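You operate a simulated robot arm through the tools that you are given. There is no shell and no other tool.

You are at the controls of a simulated robot arm. One attempt, no reset.

JOB
Start the green tester up and flush its hoses.
Fine: loose coupler back on its stub on the dark block, red mushroom button out, main switch on, RESET, then FLUSH; the screen reads CLEAN.

Only the result counts: the job must be done as asked and must still hold three seconds after the hand-in. Knocking over, shifting, dropping, spilling or breaking anything else fails it.

ROBOT AND FRAMES
A 6-joint arm with a two-finger gripper, fixed in place. Base frame: the origin is at the foot of the arm, x ahead of it, y to its left, z up. Readings come in mm, rad, newtons and seconds.
Its first joint turns from -2.897 to 2.897 rad. Payload 3.43 kg.
The TCP is the grasp point between the finger pads, 20 mm short of the fingertips. In the tool frame z runs along the fingers and y along their closing line. Largest opening 190 mm; the body of the gripper starts 248 mm behind the TCP.
Orientation is told as [roll, pitch, yaw] about the base's x, y, z axes, in that order, counted from this pose: with the fingers straight down and closing along the base's y, the tool's x points along the base's -x, its y along +y and its z along -z.

CONTROLS
- The arm moves only by the tool arm_command. Its argument "targets" is a list of rows, each an object of numbers (a shift or turn left out is 0, a gripper value left out holds the last): "wx", "wy", "wz": the turn, a rotation vector about the base's x, y, z in rad; "dx", "dy", "dz": the shift along the base's x, y, z in m; "fingers": the opening, from 0 (shut) to 1 (fully open). In form: [{"wx": .., "wy": .., "wz": .., "dx": .., "dy": .., "dz": .., "fingers": ..}, ...]. A call has 1 to 20 rows; each row is the pose to reach, as a shift and turn from the pose commanded when the call began. Each row takes 0.2 s and may step no farther than 50 mm and 0.15 rad from the row before; otherwise, or with a gripper value out of range, the whole call is refused. A pose out of reach is approached as far as the arm can. The call stops where the force on the tool passes 50 N (or 10 N more than at its start, if that is more) or the arm is blocked; 0.2 s more then pass. Each finger travels about 45 mm/s and halts on what it meets, pressing with about 26 N; the grip force reading is that of the motor and also rises with nothing between the fingers. The clock runs only during rows and for 0.2 s after the last one: add rows that repeat a pose to give the fingers time. It gives the time, the measured TCP pose, the force on the tool (base axes), the opening and the grip force at its end, in the units of the frame above (readings bear some noise), with the torque about the TCP (base axes, N m) and any sound that the robot's microphone picked up.
- Cameras (640 x 400 px; columns grow to the right, rows downward): "scene" is fixed at [225.6, 638.6, 1577.1]; the picture's right is [-0.31, -0.95, 0.00], its down [-0.40, 0.13, -0.91] and it looks along [0.86, -0.28, -0.42] (base axes); focal length 214 px, centre (320, 200). "wrist" rides on the gripper at [70, -8, -288] in the tool frame; the picture's right is [0.12, 0.99, 0.00], its down [-0.96, 0.11, -0.25] and it looks along [-0.25, 0.03, 0.97] (tool axes); focal length 261 px, centre (320, 200). There is no depth. A picture from a camera that has moved, and an enlarged one, comes with that camera's place and axes in the base frame and with its lens. The place of the scene camera against the robot may be out by one fixed shift of up to 18 mm in any direction.
- get_image(camera): a new picture of that camera. The clock stands still meanwhile.
- move_column(by): slides the trunk up (or, below 0, down) by that many mm; the arm rides with it, the base frame stays. It gives what a move gives, with no picture.
- inspect(camera, box): a new picture of the part [left, top, right, bottom] of that camera's present view, enlarged. The clock stands still meanwhile.
- hand_in(): hands the job in; it is judged then, once.

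Nothing tells you positions but the pictures and the camera data. Unless the task says otherwise, let go and move clear before handing in.

The tools are called after "Call:" as name(argument=value, ...) on one line, values as JSON. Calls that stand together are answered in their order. arm_command: Moves the arm, as the interface text tells. Its arguments: {"type":"object","properties":{"targets":{"type":"array"}},"required":["targets"]} The other tools are called the same way: move_column (by) slides the trunk up or down; get_image (camera) takes a picture; inspect (camera, box) takes an enlarged picture of a part of a camera's view; hand_in () hands the job in.

At the start:

```text
clock: 0.0
eef_pos: [576.6, 122.7, 1355.2]
ee_rot: [-0.002, -0.002, 0.0]
force: [0.1, -0.1, -0.3]
moment: [0.03, 0.04, -0.02]
width: 189.9
gripper_force: 0.0
trunk travel left (down, up): [-188.0, 52.0]
```

scene: 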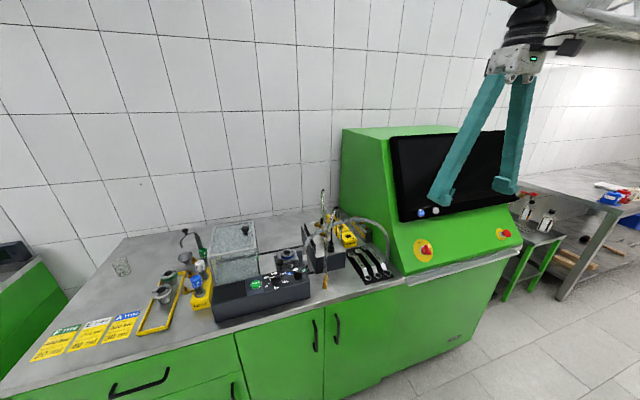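
wrist: 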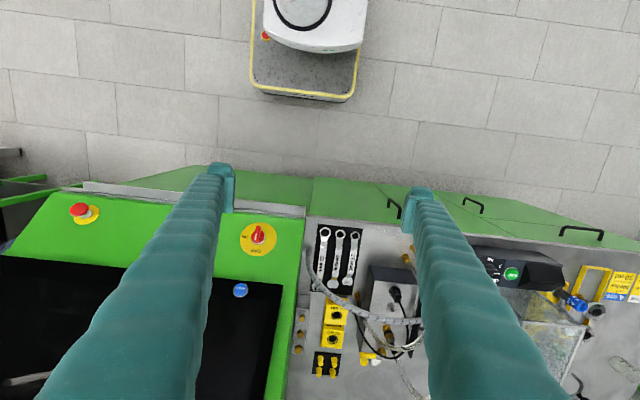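

The green tester stands ahead, with a sloped panel holding a red mushroom button, a red rotary main switch and a dark screen; the hoses and dark block are to its left. I'll take close-up pictures before moving anything.

Call:
inspect(camera="scene", box=[280, 170, 420, 300])

Call:
inspect(camera="scene", box=[380, 170, 540, 290])

Call:
inspect(camera="wrist", box=[280, 210, 440, 400])

Call:
inspect(camera="wrist", box=[0, 170, 300, 400])

```text
3.08 times, centred on (350, 235) of scene
camera zoom: at [225.6, 638.6, 1577.1], right [-0.31, -0.95, 0.0], down [-0.4, 0.13, -0.91], along [0.86, -0.28, -0.42], focal length 660 px, centre (228, 92)
```

zoom: 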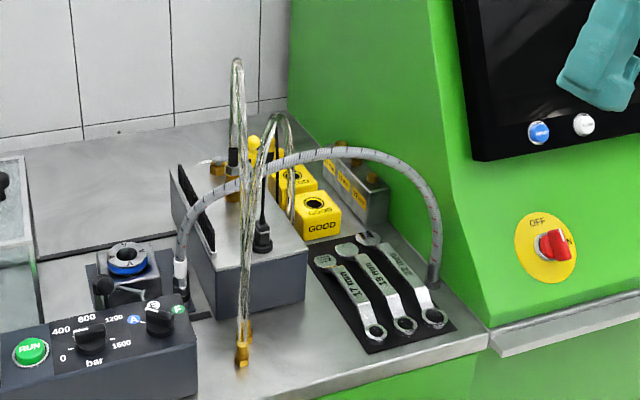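

```text
3.33 times, centred on (460, 230) of scene
camera zoom: at [225.6, 638.6, 1577.1], right [-0.31, -0.95, 0.0], down [-0.4, 0.13, -0.91], along [0.86, -0.28, -0.42], focal length 715 px, centre (-147, 100)
```

zoom: 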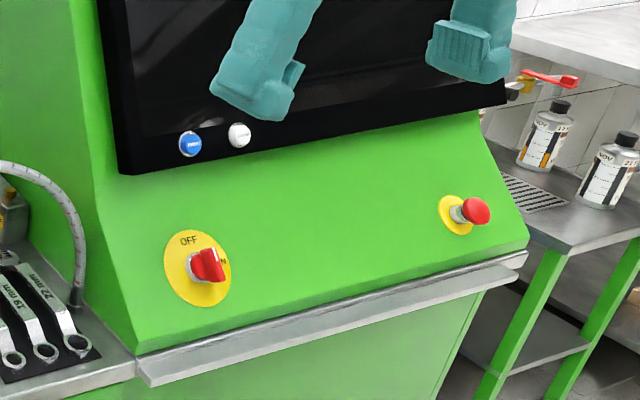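

```text
2.11 times, centred on (360, 305) of wrist
camera zoom: at [505.6, 114.7, 1643.4], right [-0.12, 0.99, 0.0], down [0.96, 0.11, 0.25], along [0.25, 0.03, -0.97], focal length 549 px, centre (236, -21)
```

zoom: 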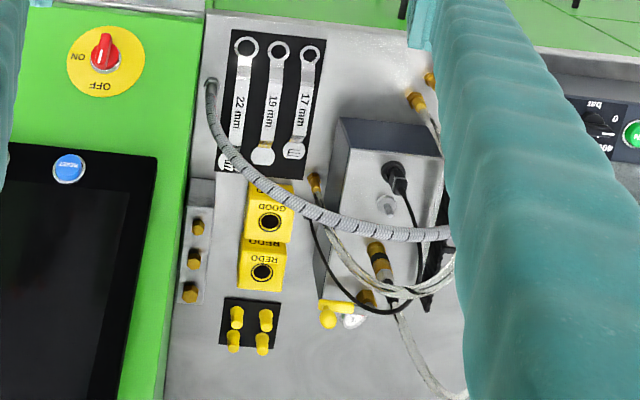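

```text
1.74 times, centred on (150, 285) of wrist
camera zoom: at [505.6, 114.7, 1643.4], right [-0.12, 0.99, 0.0], down [0.96, 0.11, 0.25], along [0.25, 0.03, -0.97], focal length 453 px, centre (616, 52)
```

zoom: 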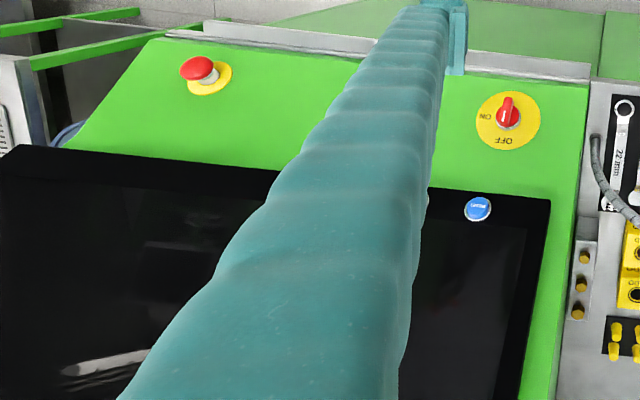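

The block with the stub is roughly at x 930, y 360. I'll move the wrist camera over it, going left first to stay away from the screen, for a closer look.

Call:
arm_command(targets=[{"dy": 0.05}, {"dy": 0.1}, {"dy": 0.15}, {"dy": 0.2}, {"dy": 0.24}, {"dx": 0.03, "dy": 0.24, "dz": -0.02}, {"dx": 0.07, "dy": 0.24, "dz": -0.04}, {"dx": 0.11, "dy": 0.24, "dz": -0.06}, {"dx": 0.15, "dy": 0.24, "dz": -0.08}, {"dx": 0.19, "dy": 0.24, "dz": -0.1}, {"dx": 0.19, "dy": 0.24, "dz": -0.1}])

Call:
get_image(camera="wrist")

Call:
get_image(camera="scene")

```text
clock: 2.4
eef_pos: [765.0, 363.0, 1257.3]
ee_rot: [0.001, 0.001, 0.0]
force: [0.4, 1.0, -0.2]
moment: [-0.08, 0.11, 0.02]
width: 190.2
gripper_force: 0.0
out of reach, approached as far as the arm can: row 4, 5
trunk travel left (down, up): [-188.0, 52.0]
```

```text
taken
camera wrist: at [695.1, 355.3, 1544.3], right [-0.12, 0.99, 0.0], down [0.96, 0.11, 0.25], along [0.25, 0.03, -0.97], focal length 261 px, centre (320, 200)
```

wrist: 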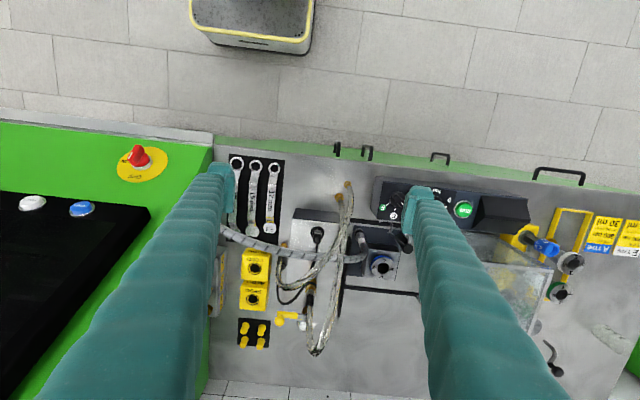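

```text
taken
```

scene: 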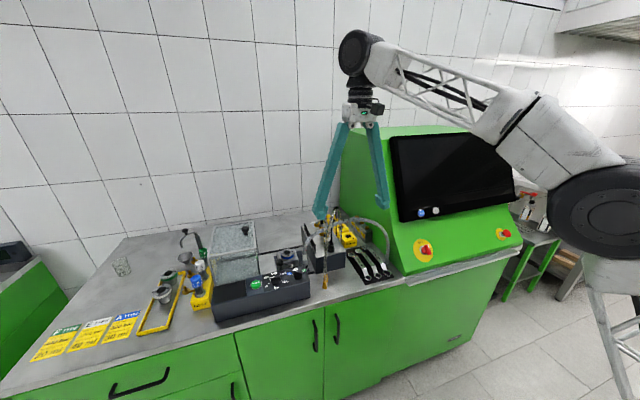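

Call:
inspect(camera="wrist", box=[210, 170, 370, 360])

Call:
inspect(camera="wrist", box=[270, 175, 360, 275])

Call:
inspect(camera="wrist", box=[260, 260, 350, 360])

Call:
inspect(camera="scene", box=[290, 180, 350, 300])

```text
2.11 times, centred on (290, 265) of wrist
camera zoom: at [695.1, 355.3, 1544.3], right [-0.12, 0.99, 0.0], down [0.96, 0.11, 0.25], along [0.25, 0.03, -0.97], focal length 549 px, centre (383, 63)
```

zoom: 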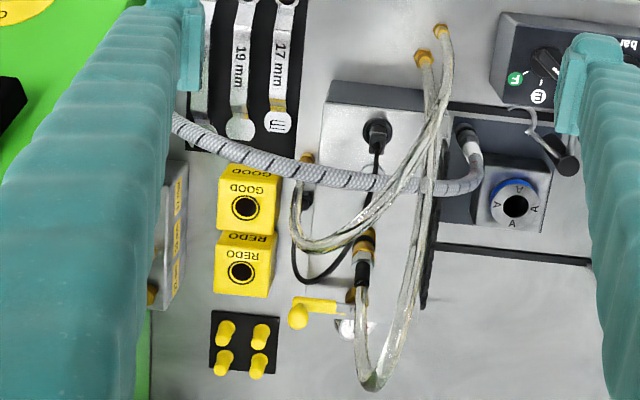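

```text
4.00 times, centred on (315, 225) of wrist
camera zoom: at [695.1, 355.3, 1544.3], right [-0.12, 0.99, 0.0], down [0.96, 0.11, 0.25], along [0.25, 0.03, -0.97], focal length 1043 px, centre (340, 100)
```

zoom: 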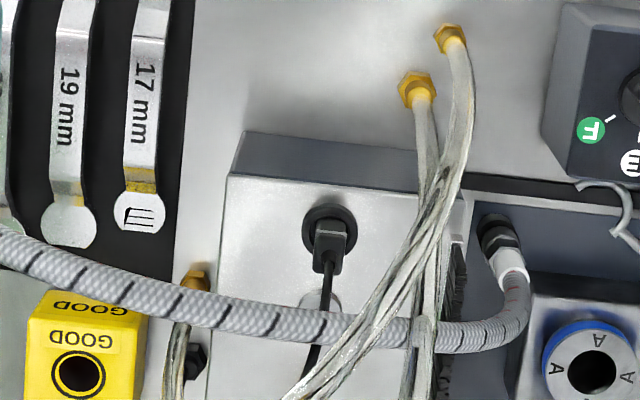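

```text
4.00 times, centred on (305, 310) of wrist
camera zoom: at [695.1, 355.3, 1544.3], right [-0.12, 0.99, 0.0], down [0.96, 0.11, 0.25], along [0.25, 0.03, -0.97], focal length 1043 px, centre (380, -240)
```

zoom: 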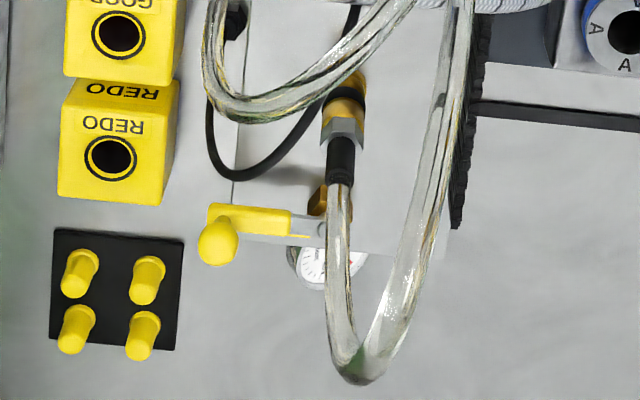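

```text
3.33 times, centred on (320, 240) of scene
camera zoom: at [225.6, 638.6, 1577.1], right [-0.31, -0.95, 0.0], down [-0.4, 0.13, -0.91], along [0.86, -0.28, -0.42], focal length 715 px, centre (320, 67)
```

zoom: 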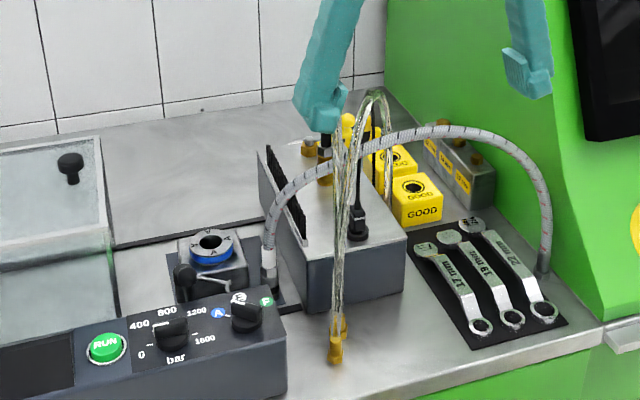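

From above I see a braided hose, two clear hoses with brass ends and a coupler on the block. I'll tilt and look from the left side to find which coupler is loose.

Call:
arm_command(targets=[{"dy": 0.04, "dz": -0.01, "wx": -0.1}, {"dy": 0.08, "dz": -0.02, "wx": -0.2}, {"dy": 0.12, "dz": -0.04, "wx": -0.3}, {"dy": 0.16, "dz": -0.06, "wx": -0.4}, {"dy": 0.2, "dz": -0.08, "wx": -0.5}, {"dy": 0.22, "dz": -0.1, "wx": -0.6}, {"dy": 0.22, "dz": -0.1, "wx": -0.6}])

Call:
get_image(camera="wrist")

```text
clock: 4.0
eef_pos: [731.2, 513.7, 1073.4]
ee_rot: [-0.564, -0.04, 0.025]
force: [0.9, -0.4, 0.4]
moment: [-0.03, -0.01, 0.06]
width: 190.4
gripper_force: 0.0
out of reach, approached as far as the arm can: row 1, 2, 3, 4, 5, 6, 7
trunk travel left (down, up): [-188.0, 52.0]
```

```text
taken
camera wrist: at [647.1, 657.6, 1317.8], right [-0.12, 0.84, -0.53], down [0.95, 0.25, 0.19], along [0.29, -0.49, -0.82], focal length 261 px, centre (320, 200)
```

wrist: 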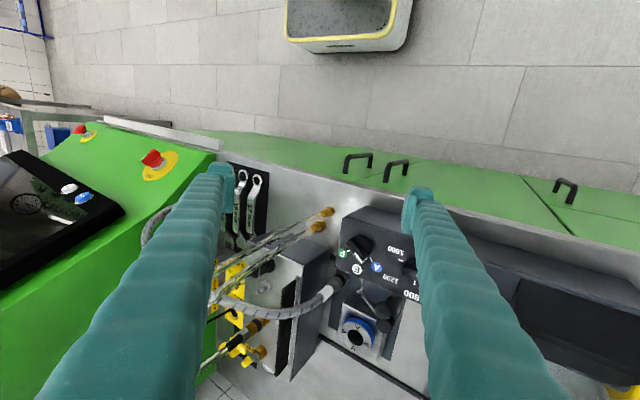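

Call:
inspect(camera="wrist", box=[200, 190, 360, 390])

Call:
inspect(camera="wrist", box=[230, 200, 350, 300])

Call:
inspect(camera="wrist", box=[200, 290, 300, 390])

Call:
get_image(camera="scene")

```text
2.00 times, centred on (280, 290) of wrist
camera zoom: at [647.1, 657.6, 1317.8], right [-0.12, 0.84, -0.53], down [0.95, 0.25, 0.19], along [0.29, -0.49, -0.82], focal length 521 px, centre (400, 20)
```

zoom: 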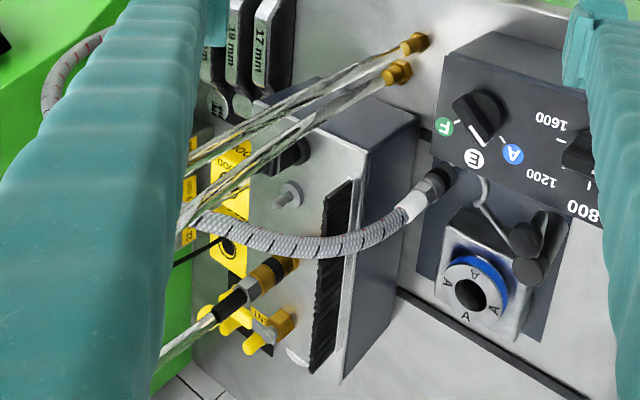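

```text
4.00 times, centred on (290, 250) of wrist
camera zoom: at [647.1, 657.6, 1317.8], right [-0.12, 0.84, -0.53], down [0.95, 0.25, 0.19], along [0.29, -0.49, -0.82], focal length 1043 px, centre (440, 0)
```

zoom: 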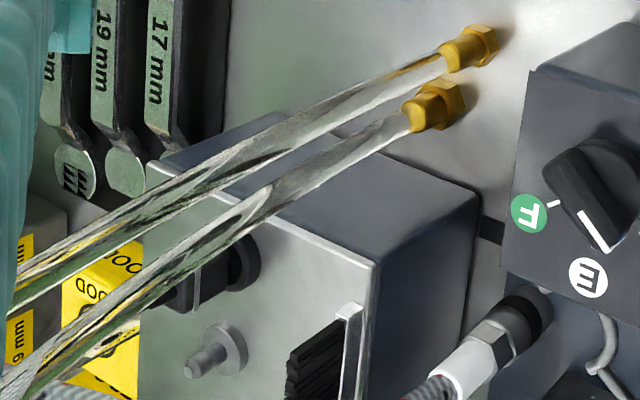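

```text
4.00 times, centred on (250, 340) of wrist
camera zoom: at [647.1, 657.6, 1317.8], right [-0.12, 0.84, -0.53], down [0.95, 0.25, 0.19], along [0.29, -0.49, -0.82], focal length 1043 px, centre (600, -360)
```

zoom: 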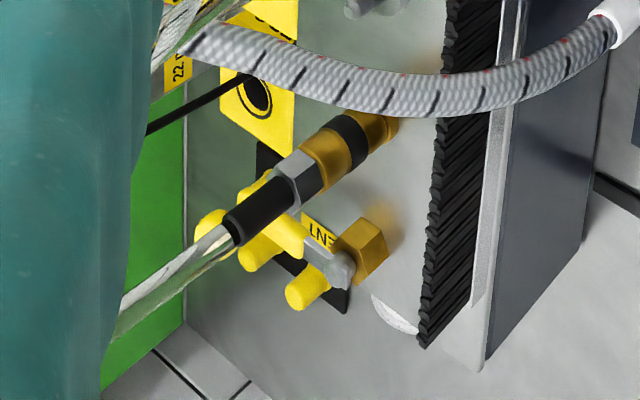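

```text
taken
```

scene: 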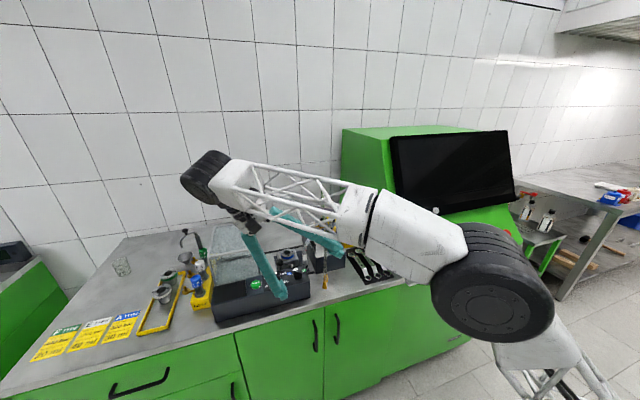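

The block's top holds a black plug, a bare grey stub, a seated brass coupler with a clear hose, and a vent valve. I need to see the other hose end at the block's right side, so I'll go back above and look there.

Call:
arm_command(targets=[{"dy": -0.03, "dz": 0.015, "wx": 0.1}, {"dy": -0.07, "dz": 0.03, "wx": 0.2}, {"dy": -0.11, "dz": 0.05, "wx": 0.3}, {"dy": -0.15, "dz": 0.065, "wx": 0.4}, {"dy": -0.19, "dz": 0.08, "wx": 0.5}, {"dy": -0.22, "dz": 0.1, "wx": 0.6}, {"dy": -0.22, "dz": 0.1, "wx": 0.6}])

Call:
get_image(camera="wrist")

```text
clock: 5.6
eef_pos: [730.6, 295.6, 1177.3]
ee_rot: [0.04, -0.047, -0.002]
force: [-0.1, -0.2, 1.2]
moment: [0.08, -0.1, -0.01]
width: 190.2
gripper_force: 0.1
trunk travel left (down, up): [-188.0, 52.0]
```

```text
taken
camera wrist: at [646.2, 275.9, 1460.2], right [-0.12, 0.99, 0.03], down [0.95, 0.1, 0.3], along [0.29, 0.07, -0.95], focal length 261 px, centre (320, 200)
```

wrist: 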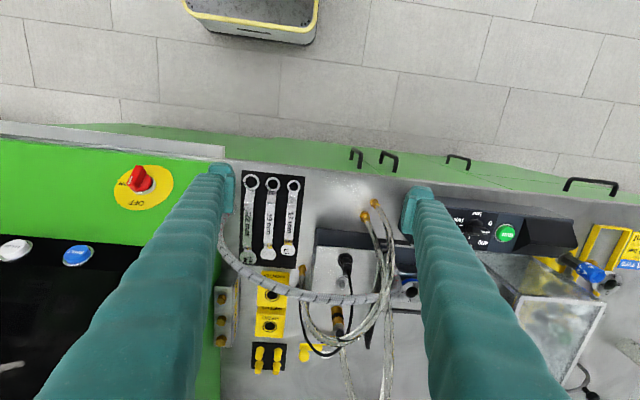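

Call:
inspect(camera="wrist", box=[280, 190, 420, 290])

Call:
inspect(camera="wrist", box=[280, 270, 420, 400])

Call:
inspect(camera="wrist", box=[280, 250, 350, 310])

Call:
inspect(camera="wrist", box=[200, 190, 300, 260])

```text
4.00 times, centred on (350, 240) of wrist
camera zoom: at [646.2, 275.9, 1460.2], right [-0.12, 0.99, 0.03], down [0.95, 0.1, 0.3], along [0.29, 0.07, -0.95], focal length 1043 px, centre (200, 40)
```

zoom: 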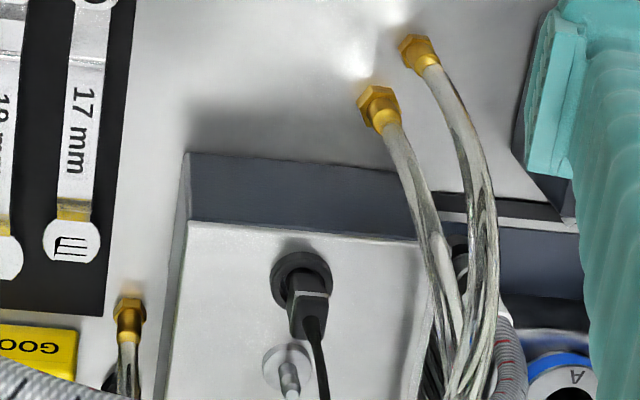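

```text
3.08 times, centred on (350, 335) of wrist
camera zoom: at [646.2, 275.9, 1460.2], right [-0.12, 0.99, 0.03], down [0.95, 0.1, 0.3], along [0.29, 0.07, -0.95], focal length 802 px, centre (228, -215)
```

zoom: 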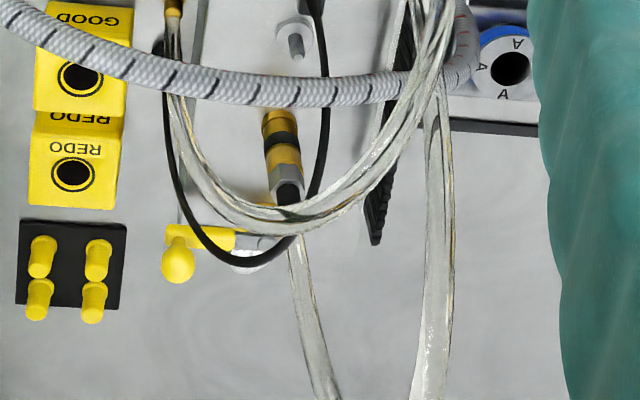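

```text
6.67 times, centred on (315, 280) of wrist
camera zoom: at [646.2, 275.9, 1460.2], right [-0.12, 0.99, 0.03], down [0.95, 0.1, 0.3], along [0.29, 0.07, -0.95], focal length 1738 px, centre (353, -333)
```

zoom: 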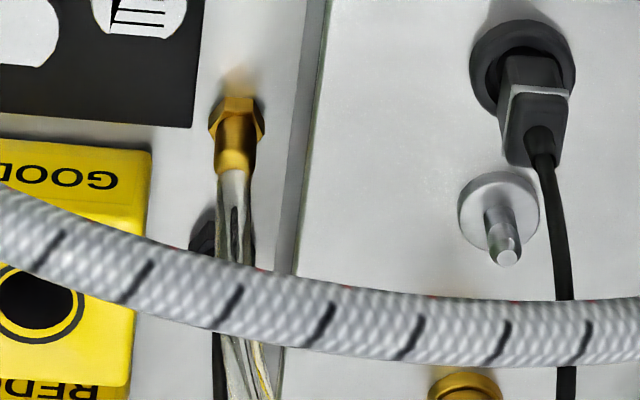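

```text
5.71 times, centred on (250, 225) of wrist
camera zoom: at [646.2, 275.9, 1460.2], right [-0.12, 0.99, 0.03], down [0.95, 0.1, 0.3], along [0.29, 0.07, -0.95], focal length 1489 px, centre (720, 57)
```

zoom: 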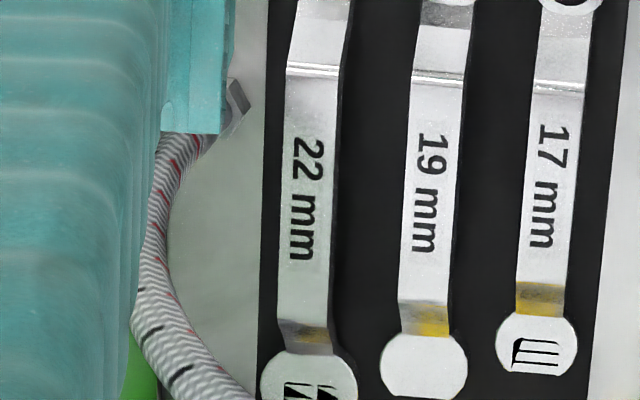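

Call:
inspect(camera="scene", box=[295, 215, 345, 275])

Call:
inspect(camera="scene", box=[310, 190, 360, 240])

Call:
inspect(camera="wrist", box=[360, 230, 430, 320])

```text
6.67 times, centred on (320, 245) of scene
camera zoom: at [225.6, 638.6, 1577.1], right [-0.31, -0.95, 0.0], down [-0.4, 0.13, -0.91], along [0.86, -0.28, -0.42], focal length 1430 px, centre (320, -100)
```

zoom: 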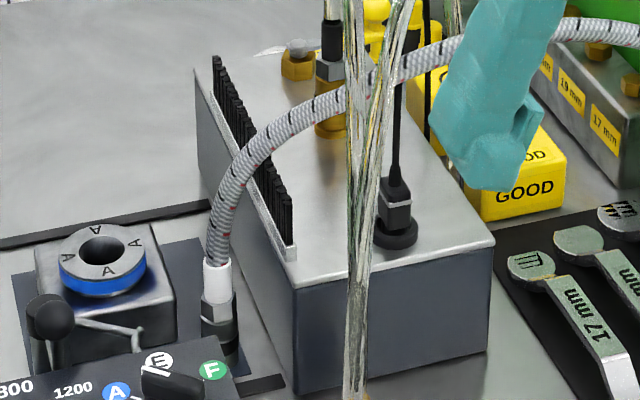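

```text
8.00 times, centred on (335, 215) of scene
camera zoom: at [225.6, 638.6, 1577.1], right [-0.31, -0.95, 0.0], down [-0.4, 0.13, -0.91], along [0.86, -0.28, -0.42], focal length 1716 px, centre (200, 80)
```

zoom: 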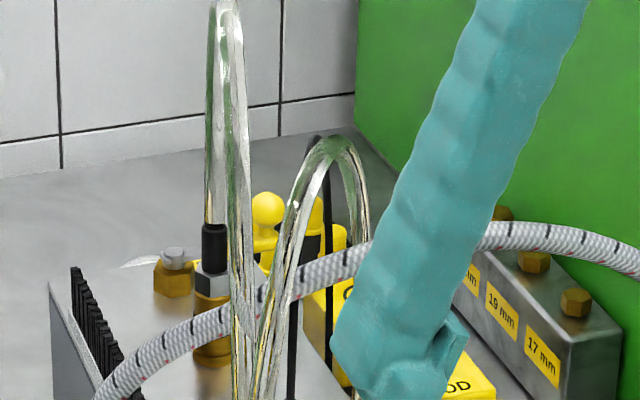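

```text
4.44 times, centred on (395, 275) of wrist
camera zoom: at [646.2, 275.9, 1460.2], right [-0.12, 0.99, 0.03], down [0.95, 0.1, 0.3], along [0.29, 0.07, -0.95], focal length 1158 px, centre (-13, -133)
```

zoom: 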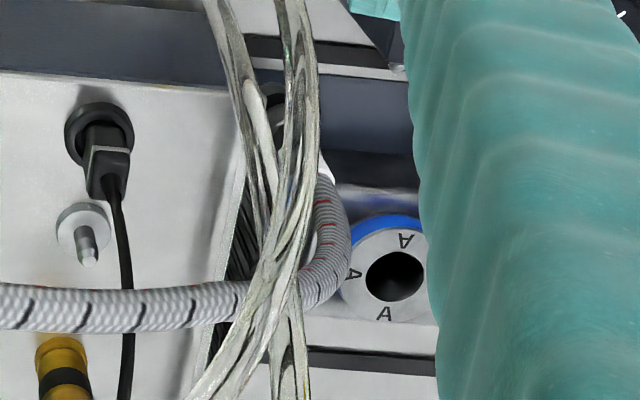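

The stub sits at about (955, 374, 1002) on the block top. The only coupler away from the block is the braided hose's, standing at about (931, 483). I'll look low from the front through the gap to see how it stands.

Call:
arm_command(targets=[{"dx": -0.01, "dy": 0.03, "dz": -0.015, "wy": -0.13, "wx": -0.01}, {"dx": -0.02, "dy": 0.06, "dz": -0.03, "wy": -0.26, "wx": -0.02}, {"dx": -0.03, "dy": 0.09, "dz": -0.045, "wy": -0.39, "wx": -0.03}, {"dx": -0.036, "dy": 0.12, "dz": -0.06, "wy": -0.52, "wx": -0.04}, {"dx": -0.042, "dy": 0.15, "dz": -0.08, "wy": -0.65, "wx": -0.04}, {"dx": -0.042, "dy": 0.15, "dz": -0.08, "wy": -0.65, "wx": -0.04}])

Call:
get_image(camera="wrist")

```text
clock: 7.0
eef_pos: [687.2, 448.5, 1095.4]
ee_rot: [-0.008, -0.698, 0.019]
force: [0.1, -0.2, 0.7]
moment: [0.02, 0.01, -0.01]
width: 190.2
gripper_force: 0.1
trunk travel left (down, up): [-188.0, 52.0]
```

```text
taken
camera wrist: at [448.9, 437.9, 1270.1], right [-0.1, 0.99, -0.08], down [0.58, 0.13, 0.81], along [0.81, 0.03, -0.58], focal length 261 px, centre (320, 200)
```

wrist: 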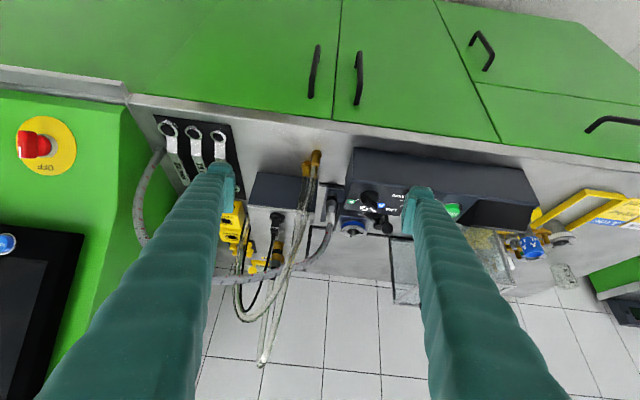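

Call:
inspect(camera="wrist", box=[310, 170, 370, 240])

Call:
inspect(camera="wrist", box=[230, 150, 350, 290])

Call:
inspect(camera="wrist", box=[120, 100, 220, 260])

```text
5.71 times, centred on (340, 205) of wrist
camera zoom: at [448.9, 437.9, 1270.1], right [-0.1, 0.99, -0.08], down [0.58, 0.13, 0.81], along [0.81, 0.03, -0.58], focal length 1489 px, centre (206, 171)
```

zoom: 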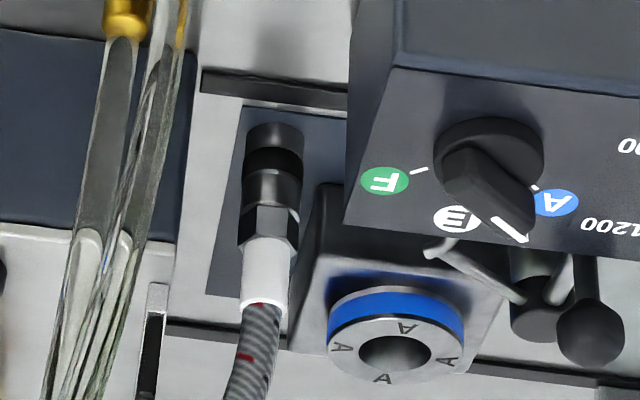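

```text
2.86 times, centred on (290, 220) of wrist
camera zoom: at [448.9, 437.9, 1270.1], right [-0.1, 0.99, -0.08], down [0.58, 0.13, 0.81], along [0.81, 0.03, -0.58], focal length 745 px, centre (406, 143)
```

zoom: 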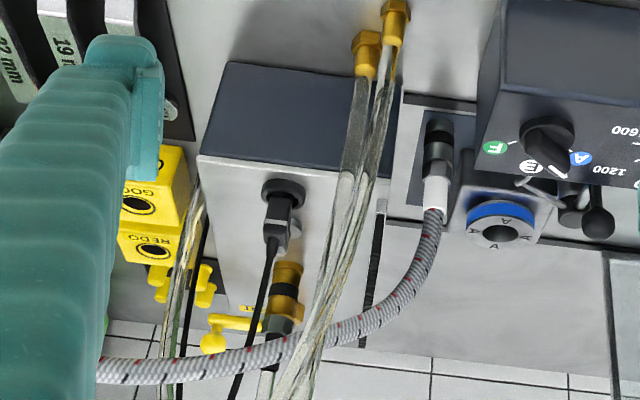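

```text
2.50 times, centred on (170, 180) of wrist
camera zoom: at [448.9, 437.9, 1270.1], right [-0.1, 0.99, -0.08], down [0.58, 0.13, 0.81], along [0.81, 0.03, -0.58], focal length 652 px, centre (695, 250)
```

zoom: 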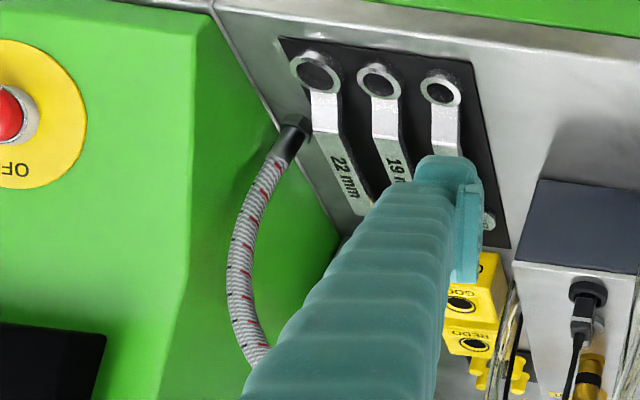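

Call:
inspect(camera="wrist", box=[325, 185, 349, 215])

Call:
inspect(camera="wrist", box=[262, 235, 286, 275])

Call:
inspect(camera="scene", box=[310, 210, 340, 240])

Call:
inspect(camera="scene", box=[296, 250, 326, 280])

```text
13.33 times, centred on (337, 200) of wrist
camera zoom: at [448.9, 437.9, 1270.1], right [-0.1, 0.99, -0.08], down [0.58, 0.13, 0.81], along [0.81, 0.03, -0.58], focal length 3475 px, centre (93, 200)
```

zoom: 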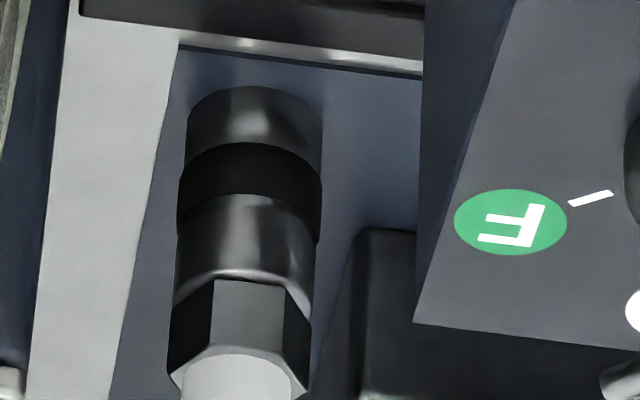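

```text
10.00 times, centred on (274, 255) of wrist
camera zoom: at [448.9, 437.9, 1270.1], right [-0.1, 0.99, -0.08], down [0.58, 0.13, 0.81], along [0.81, 0.03, -0.58], focal length 2606 px, centre (780, -350)
```

zoom: 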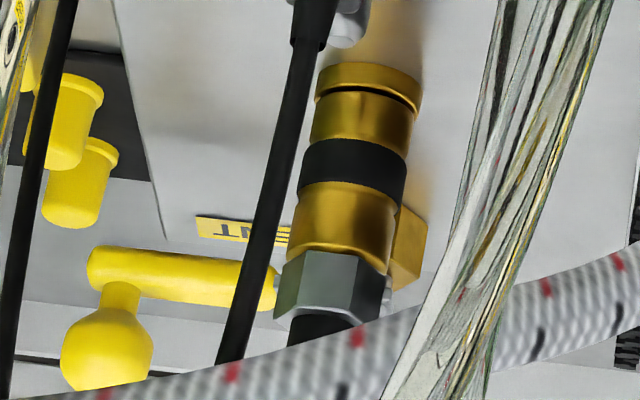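

```text
13.33 times, centred on (325, 225) of scene
camera zoom: at [225.6, 638.6, 1577.1], right [-0.31, -0.95, 0.0], down [-0.4, 0.13, -0.91], along [0.86, -0.28, -0.42], focal length 2860 px, centre (253, -133)
```

zoom: 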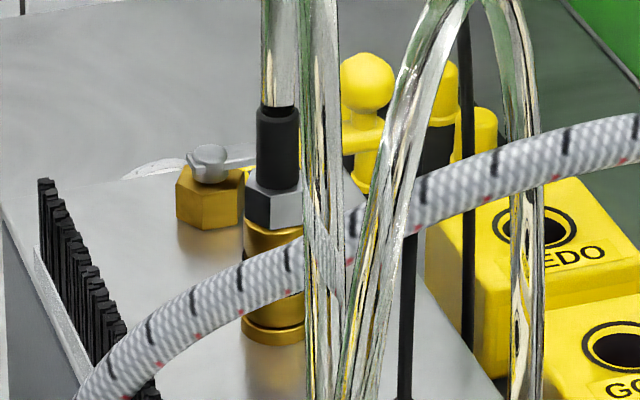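

```text
13.33 times, centred on (311, 265) of scene
camera zoom: at [225.6, 638.6, 1577.1], right [-0.31, -0.95, 0.0], down [-0.4, 0.13, -0.91], along [0.86, -0.28, -0.42], focal length 2860 px, centre (440, -667)
```

zoom: 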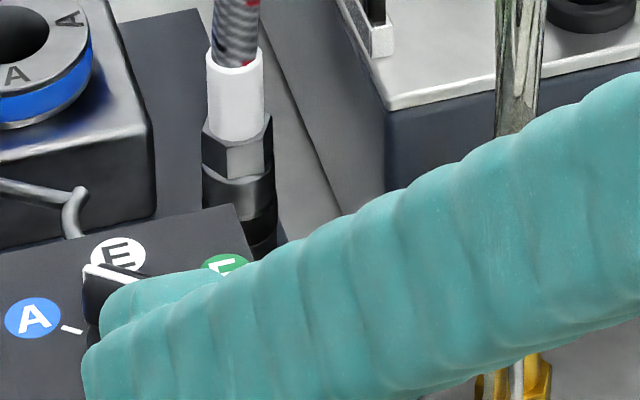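

The brass coupler sits on a brass flange, while the grey braided-hose coupler stands on a dark mat with nothing under it. So the braided one is loose, and the bare grey stub is its place. The clear hoses arch over the stub, so I'll map their shape before planning the path.

Call:
inspect(camera="wrist", box=[230, 140, 350, 265])

Call:
inspect(camera="wrist", box=[225, 250, 345, 375])

Call:
inspect(camera="scene", box=[300, 180, 360, 240])

Call:
inspect(camera="scene", box=[300, 230, 360, 300])

Call:
inspect(camera="wrist", box=[330, 140, 430, 240])

```text
3.20 times, centred on (290, 202) of wrist
camera zoom: at [448.9, 437.9, 1270.1], right [-0.1, 0.99, -0.08], down [0.58, 0.13, 0.81], along [0.81, 0.03, -0.58], focal length 834 px, centre (416, 192)
```

zoom: 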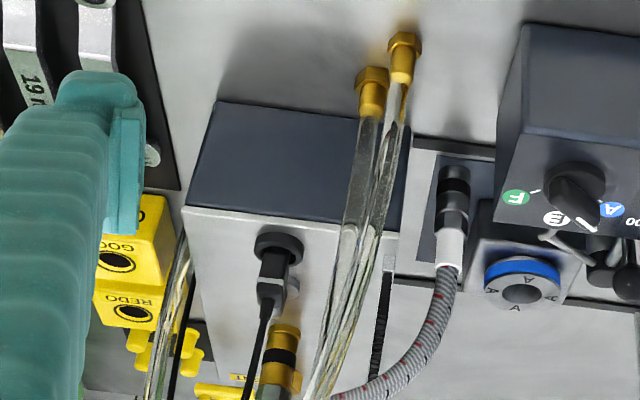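

```text
3.20 times, centred on (285, 312) of wrist
camera zoom: at [448.9, 437.9, 1270.1], right [-0.1, 0.99, -0.08], down [0.58, 0.13, 0.81], along [0.81, 0.03, -0.58], focal length 834 px, centre (432, -160)
```

zoom: 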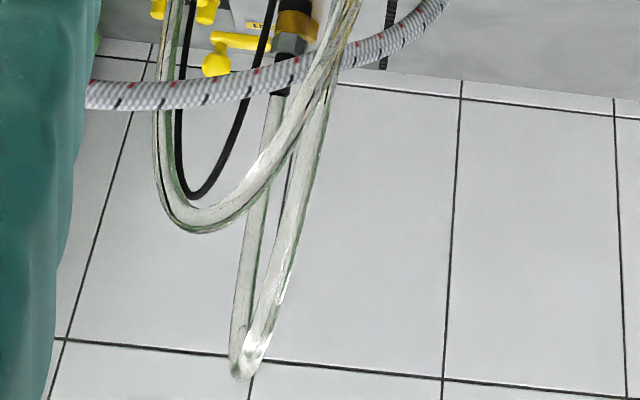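

```text
6.67 times, centred on (330, 210) of scene
camera zoom: at [225.6, 638.6, 1577.1], right [-0.31, -0.95, 0.0], down [-0.4, 0.13, -0.91], along [0.86, -0.28, -0.42], focal length 1430 px, centre (253, 133)
```

zoom: 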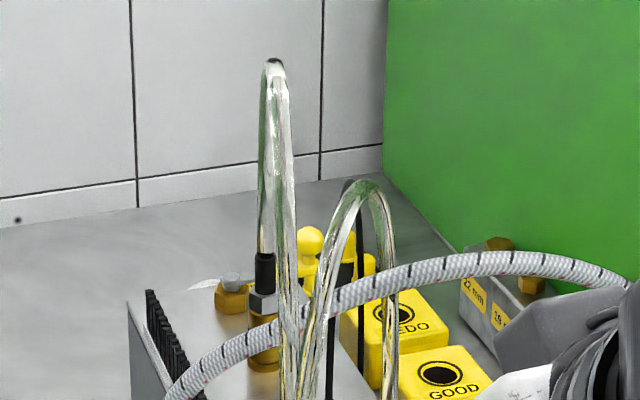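

```text
5.71 times, centred on (330, 265) of scene
camera zoom: at [225.6, 638.6, 1577.1], right [-0.31, -0.95, 0.0], down [-0.4, 0.13, -0.91], along [0.86, -0.28, -0.42], focal length 1226 px, centre (263, -171)
```

zoom: 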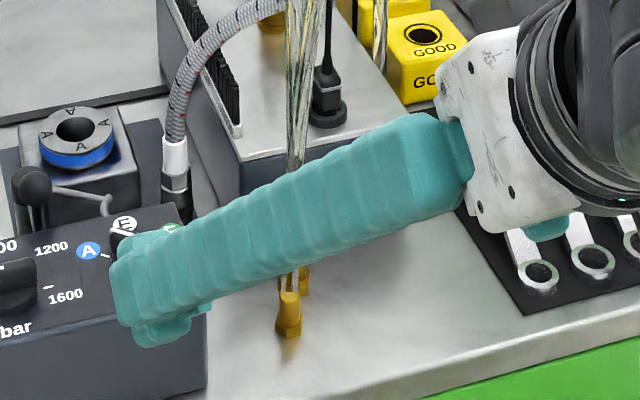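

```text
4.00 times, centred on (380, 190) of wrist
camera zoom: at [448.9, 437.9, 1270.1], right [-0.1, 0.99, -0.08], down [0.58, 0.13, 0.81], along [0.81, 0.03, -0.58], focal length 1043 px, centre (80, 240)
```

zoom: 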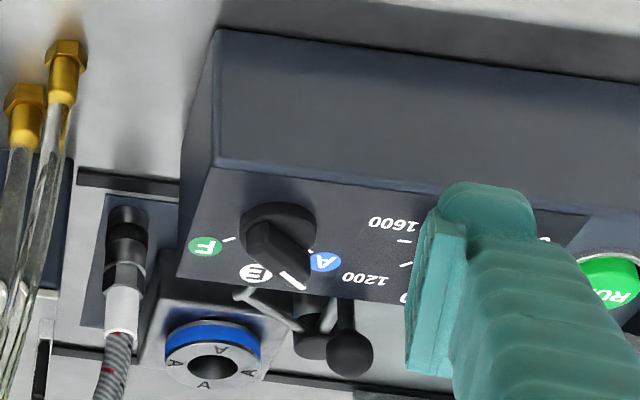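

The coupler to move is at about (931, 483), standing on the mat, and its stub is at about (955, 374) under the arches of the clear hoses. I'll raise the trunk for more reach, then do a dry run of the path with a tilted tool.

Call:
move_column(by=50)

```text
clock: 7.9
eef_pos: [687.1, 447.7, 1145.9]
ee_rot: [-0.009, -0.698, 0.015]
force: [0.0, 0.2, 0.0]
moment: [-0.01, -0.02, 0.0]
width: 190.1
gripper_force: 0.0
trunk travel left (down, up): [-238.0, 2.0]
```

Call:
arm_command(targets=[{"wy": -0.06, "wx": 0.009, "wz": -0.015, "dx": 0.02, "dy": 0.007, "dz": 0.0, "fingers": 0.21}, {"wy": -0.12, "wx": 0.009, "wz": -0.015, "dx": 0.04, "dy": 0.014, "dz": 0.0, "fingers": 0.21}, {"wy": -0.18, "wx": 0.009, "wz": -0.015, "dx": 0.06, "dy": 0.02, "dz": 0.0, "fingers": 0.21}, {"wy": -0.24, "wx": 0.009, "wz": -0.015, "dx": 0.08, "dy": 0.028, "dz": 0.0, "fingers": 0.21}, {"wy": -0.262, "wx": 0.009, "wz": -0.015, "dx": 0.1, "dy": 0.035, "dz": 0.0, "fingers": 0.21}, {"wy": -0.262, "wx": 0.009, "wz": -0.015, "dx": 0.1, "dy": 0.035, "dz": 0.0, "fingers": 0.21}, {"wy": -0.262, "wx": 0.009, "wz": -0.015, "dx": 0.1, "dy": 0.035, "dz": 0.0, "fingers": 0.21}, {"wy": -0.262, "wx": 0.009, "wz": -0.015, "dx": 0.1, "dy": 0.035, "dz": 0.0, "fingers": 0.21}, {"wy": -0.262, "wx": 0.009, "wz": -0.015, "dx": 0.1, "dy": 0.035, "dz": 0.0, "fingers": 0.21}, {"wy": -0.262, "wx": 0.009, "wz": -0.015, "dx": 0.1, "dy": 0.035, "dz": 0.0, "fingers": 0.21}])

Call:
get_image(camera="wrist")

Call:
get_image(camera="scene")

```text
clock: 10.1
eef_pos: [789.9, 482.8, 1144.1]
ee_rot: [0.001, -0.961, -0.008]
force: [-0.1, 0.6, 0.1]
moment: [-0.02, 0.0, 0.0]
width: 39.6
gripper_force: 0.0
trunk travel left (down, up): [-238.0, 2.0]
```

```text
taken
camera wrist: at [512.4, 475.8, 1252.4], right [-0.06, 0.99, -0.1], down [0.35, 0.11, 0.93], along [0.93, 0.03, -0.35], focal length 261 px, centre (320, 200)
```

wrist: 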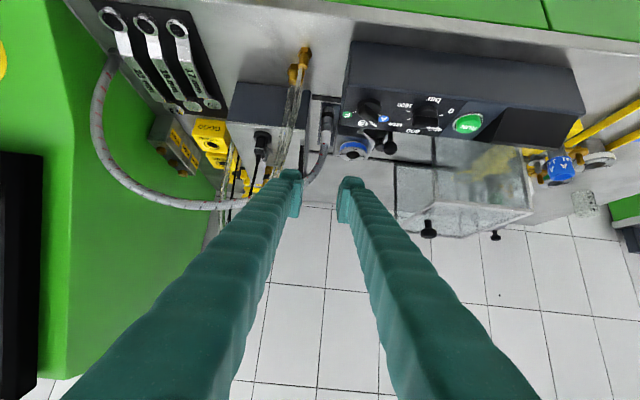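

```text
taken
```

scene: 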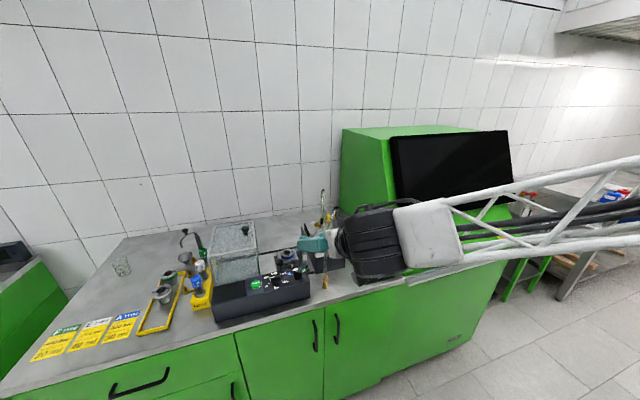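

Call:
arm_command(targets=[{"wz": -0.13, "dx": -0.003, "dy": 0.032, "dz": 0.0}, {"wz": -0.26, "dx": -0.006, "dy": 0.065, "dz": 0.0}, {"wz": -0.39, "dx": -0.009, "dy": 0.097, "dz": -0.01}, {"wz": -0.52, "dx": -0.012, "dy": 0.13, "dz": -0.02}, {"wz": -0.65, "dx": -0.016, "dy": 0.162, "dz": -0.03}, {"wz": -0.785, "dx": -0.02, "dy": 0.195, "dz": -0.03}, {"wz": -0.785, "dx": -0.02, "dy": 0.195, "dz": -0.03}])

Call:
get_image(camera="scene")

Call:
get_image(camera="wrist")

```text
clock: 11.7
eef_pos: [767.5, 676.2, 1119.3]
ee_rot: [0.005, -0.959, -0.796]
force: [-0.5, -1.3, 0.3]
moment: [0.05, -0.15, 0.19]
width: 40.1
gripper_force: 0.1
trunk travel left (down, up): [-238.0, 2.0]
```

```text
taken
```

scene: 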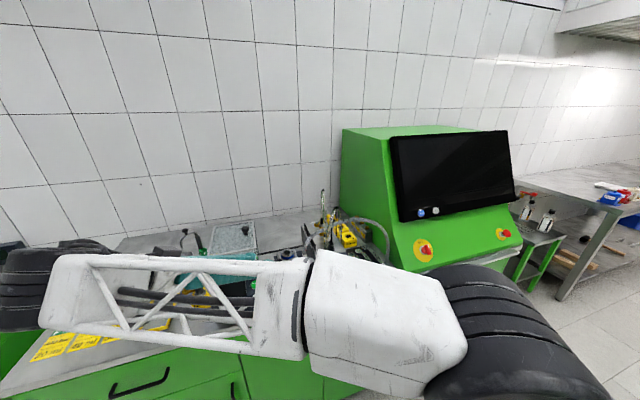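

```text
taken
camera wrist: at [566.3, 865.5, 1225.6], right [0.66, 0.75, -0.09], down [0.33, -0.17, 0.93], along [0.68, -0.64, -0.36], focal length 261 px, centre (320, 200)
```

wrist: 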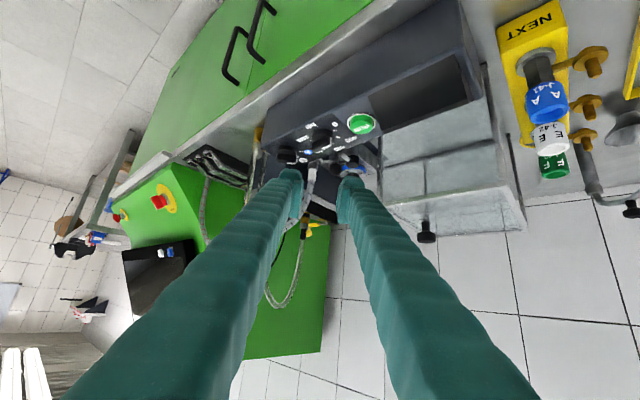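

Reach is fine for this sideways tilted pose. From here I can look at the block from the left, so I'll zoom in to refine the positions of the coupler, stub and hoses.

Call:
inspect(camera="wrist", box=[255, 140, 355, 240])

Call:
inspect(camera="wrist", box=[295, 140, 345, 180])

Call:
inspect(camera="wrist", box=[120, 160, 220, 260])

```text
4.00 times, centred on (305, 190) of wrist
camera zoom: at [566.3, 865.5, 1225.6], right [0.66, 0.75, -0.09], down [0.33, -0.17, 0.93], along [0.68, -0.64, -0.36], focal length 1043 px, centre (380, 240)
```

zoom: 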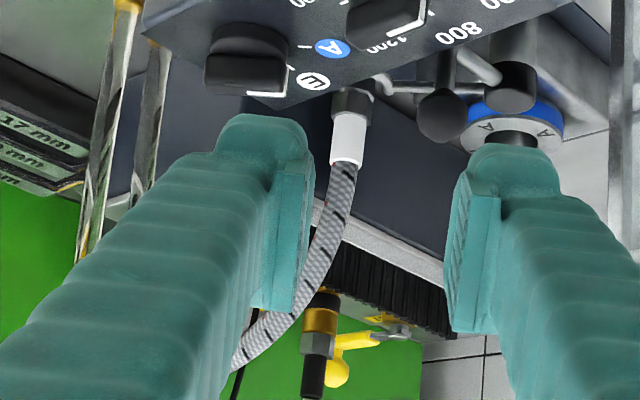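

```text
10.00 times, centred on (320, 160) of wrist
camera zoom: at [566.3, 865.5, 1225.6], right [0.66, 0.75, -0.09], down [0.33, -0.17, 0.93], along [0.68, -0.64, -0.36], focal length 2606 px, centre (320, 600)
```

zoom: 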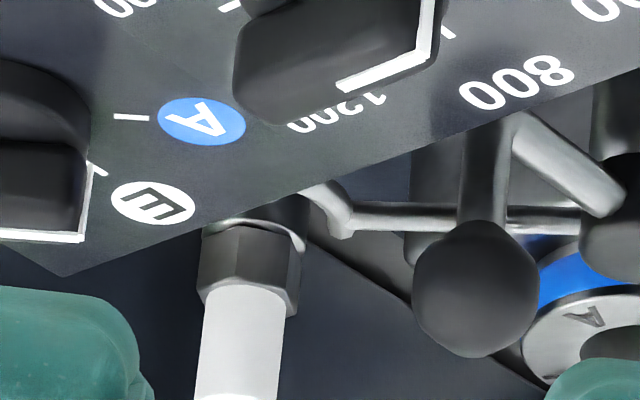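

```text
4.00 times, centred on (170, 210) of wrist
camera zoom: at [566.3, 865.5, 1225.6], right [0.66, 0.75, -0.09], down [0.33, -0.17, 0.93], along [0.68, -0.64, -0.36], focal length 1043 px, centre (920, 160)
```

zoom: 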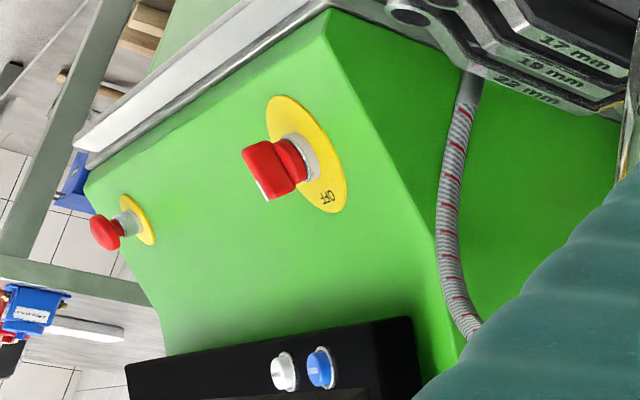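

Call:
arm_command(targets=[{"wz": 0.13, "dx": 0.01, "dy": -0.035}, {"wz": 0.26, "dx": 0.02, "dy": -0.07}, {"wz": 0.39, "dx": 0.035, "dy": -0.105}, {"wz": 0.52, "dx": 0.05, "dy": -0.14}, {"wz": 0.65, "dx": 0.065, "dy": -0.17}, {"wz": 0.79, "dx": 0.08, "dy": -0.193}, {"wz": 0.79, "dx": 0.095, "dy": -0.193, "dz": -0.03}, {"wz": 0.79, "dx": 0.1025, "dy": -0.193, "dz": -0.054}, {"wz": 0.79, "dx": 0.1025, "dy": -0.193, "dz": -0.054}])

Call:
get_image(camera="wrist")

Call:
inspect(camera="wrist", box=[270, 90, 370, 210])

Call:
inspect(camera="scene", box=[280, 180, 380, 300])

```text
clock: 13.7
eef_pos: [869.8, 487.1, 1060.9]
ee_rot: [0.001, -0.96, 0.0]
force: [0.0, 0.4, -0.2]
moment: [-0.03, -0.02, -0.02]
width: 39.9
gripper_force: 0.1
trunk travel left (down, up): [-238.0, 2.0]
```

```text
taken
camera wrist: at [594.0, 477.3, 1167.9], right [-0.07, 0.99, -0.1], down [0.35, 0.11, 0.93], along [0.93, 0.03, -0.36], focal length 261 px, centre (320, 200)
```

wrist: 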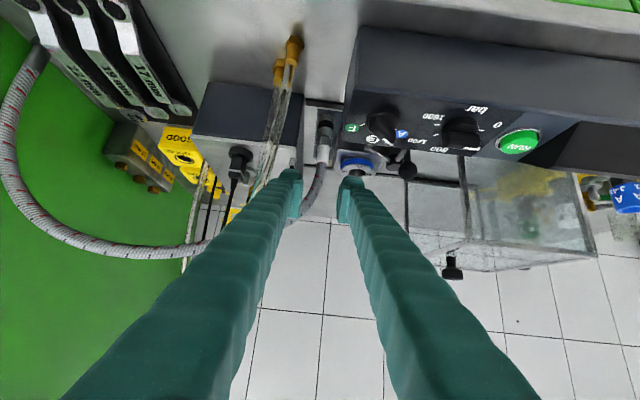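

```text
3.33 times, centred on (320, 150) of wrist
camera zoom: at [594.0, 477.3, 1167.9], right [-0.07, 0.99, -0.1], down [0.35, 0.11, 0.93], along [0.93, 0.03, -0.36], focal length 869 px, centre (320, 367)
```

zoom: 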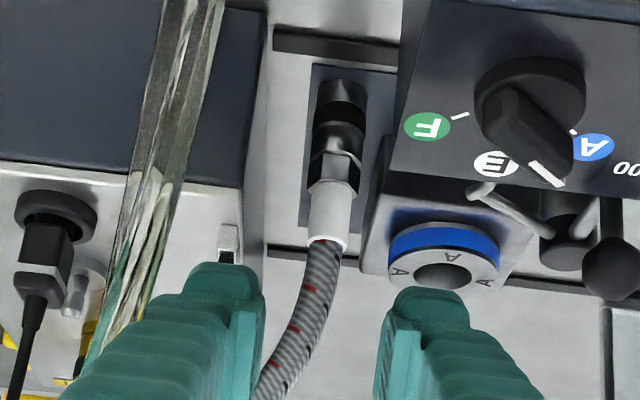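

```text
3.33 times, centred on (330, 240) of scene
camera zoom: at [225.6, 638.6, 1577.1], right [-0.31, -0.95, 0.0], down [-0.4, 0.13, -0.91], along [0.86, -0.28, -0.42], focal length 715 px, centre (287, 67)
```

zoom: 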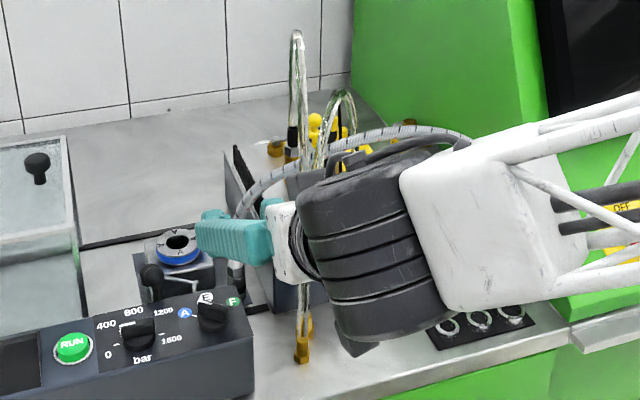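

Call:
inspect(camera="wrist", box=[285, 90, 345, 175])

Call:
inspect(camera="wrist", box=[280, 150, 380, 215])

```text
4.71 times, centred on (315, 132) of wrist
camera zoom: at [594.0, 477.3, 1167.9], right [-0.07, 0.99, -0.1], down [0.35, 0.11, 0.93], along [0.93, 0.03, -0.36], focal length 1227 px, centre (344, 518)
```

zoom: 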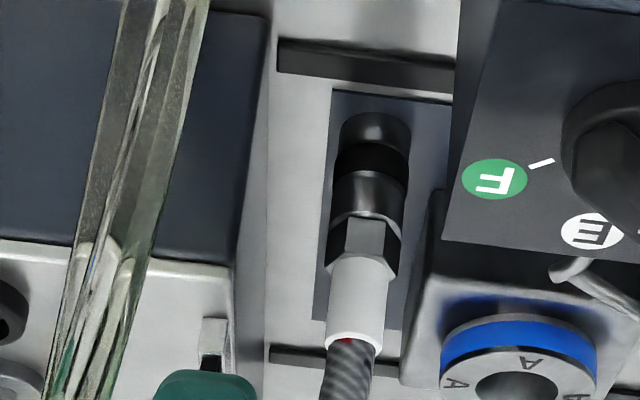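

```text
6.15 times, centred on (330, 182) of wrist
camera zoom: at [594.0, 477.3, 1167.9], right [-0.07, 0.99, -0.1], down [0.35, 0.11, 0.93], along [0.93, 0.03, -0.36], focal length 1604 px, centre (258, 308)
```

zoom: 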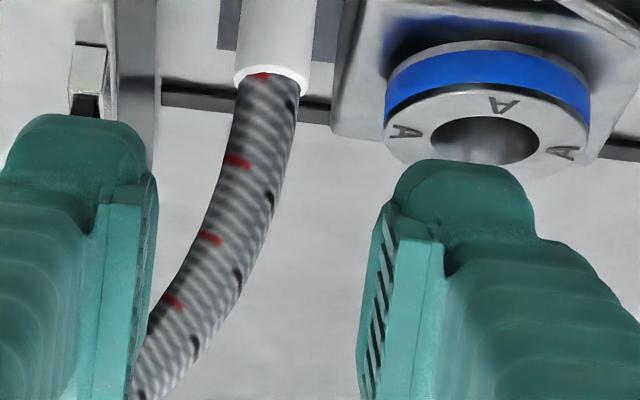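

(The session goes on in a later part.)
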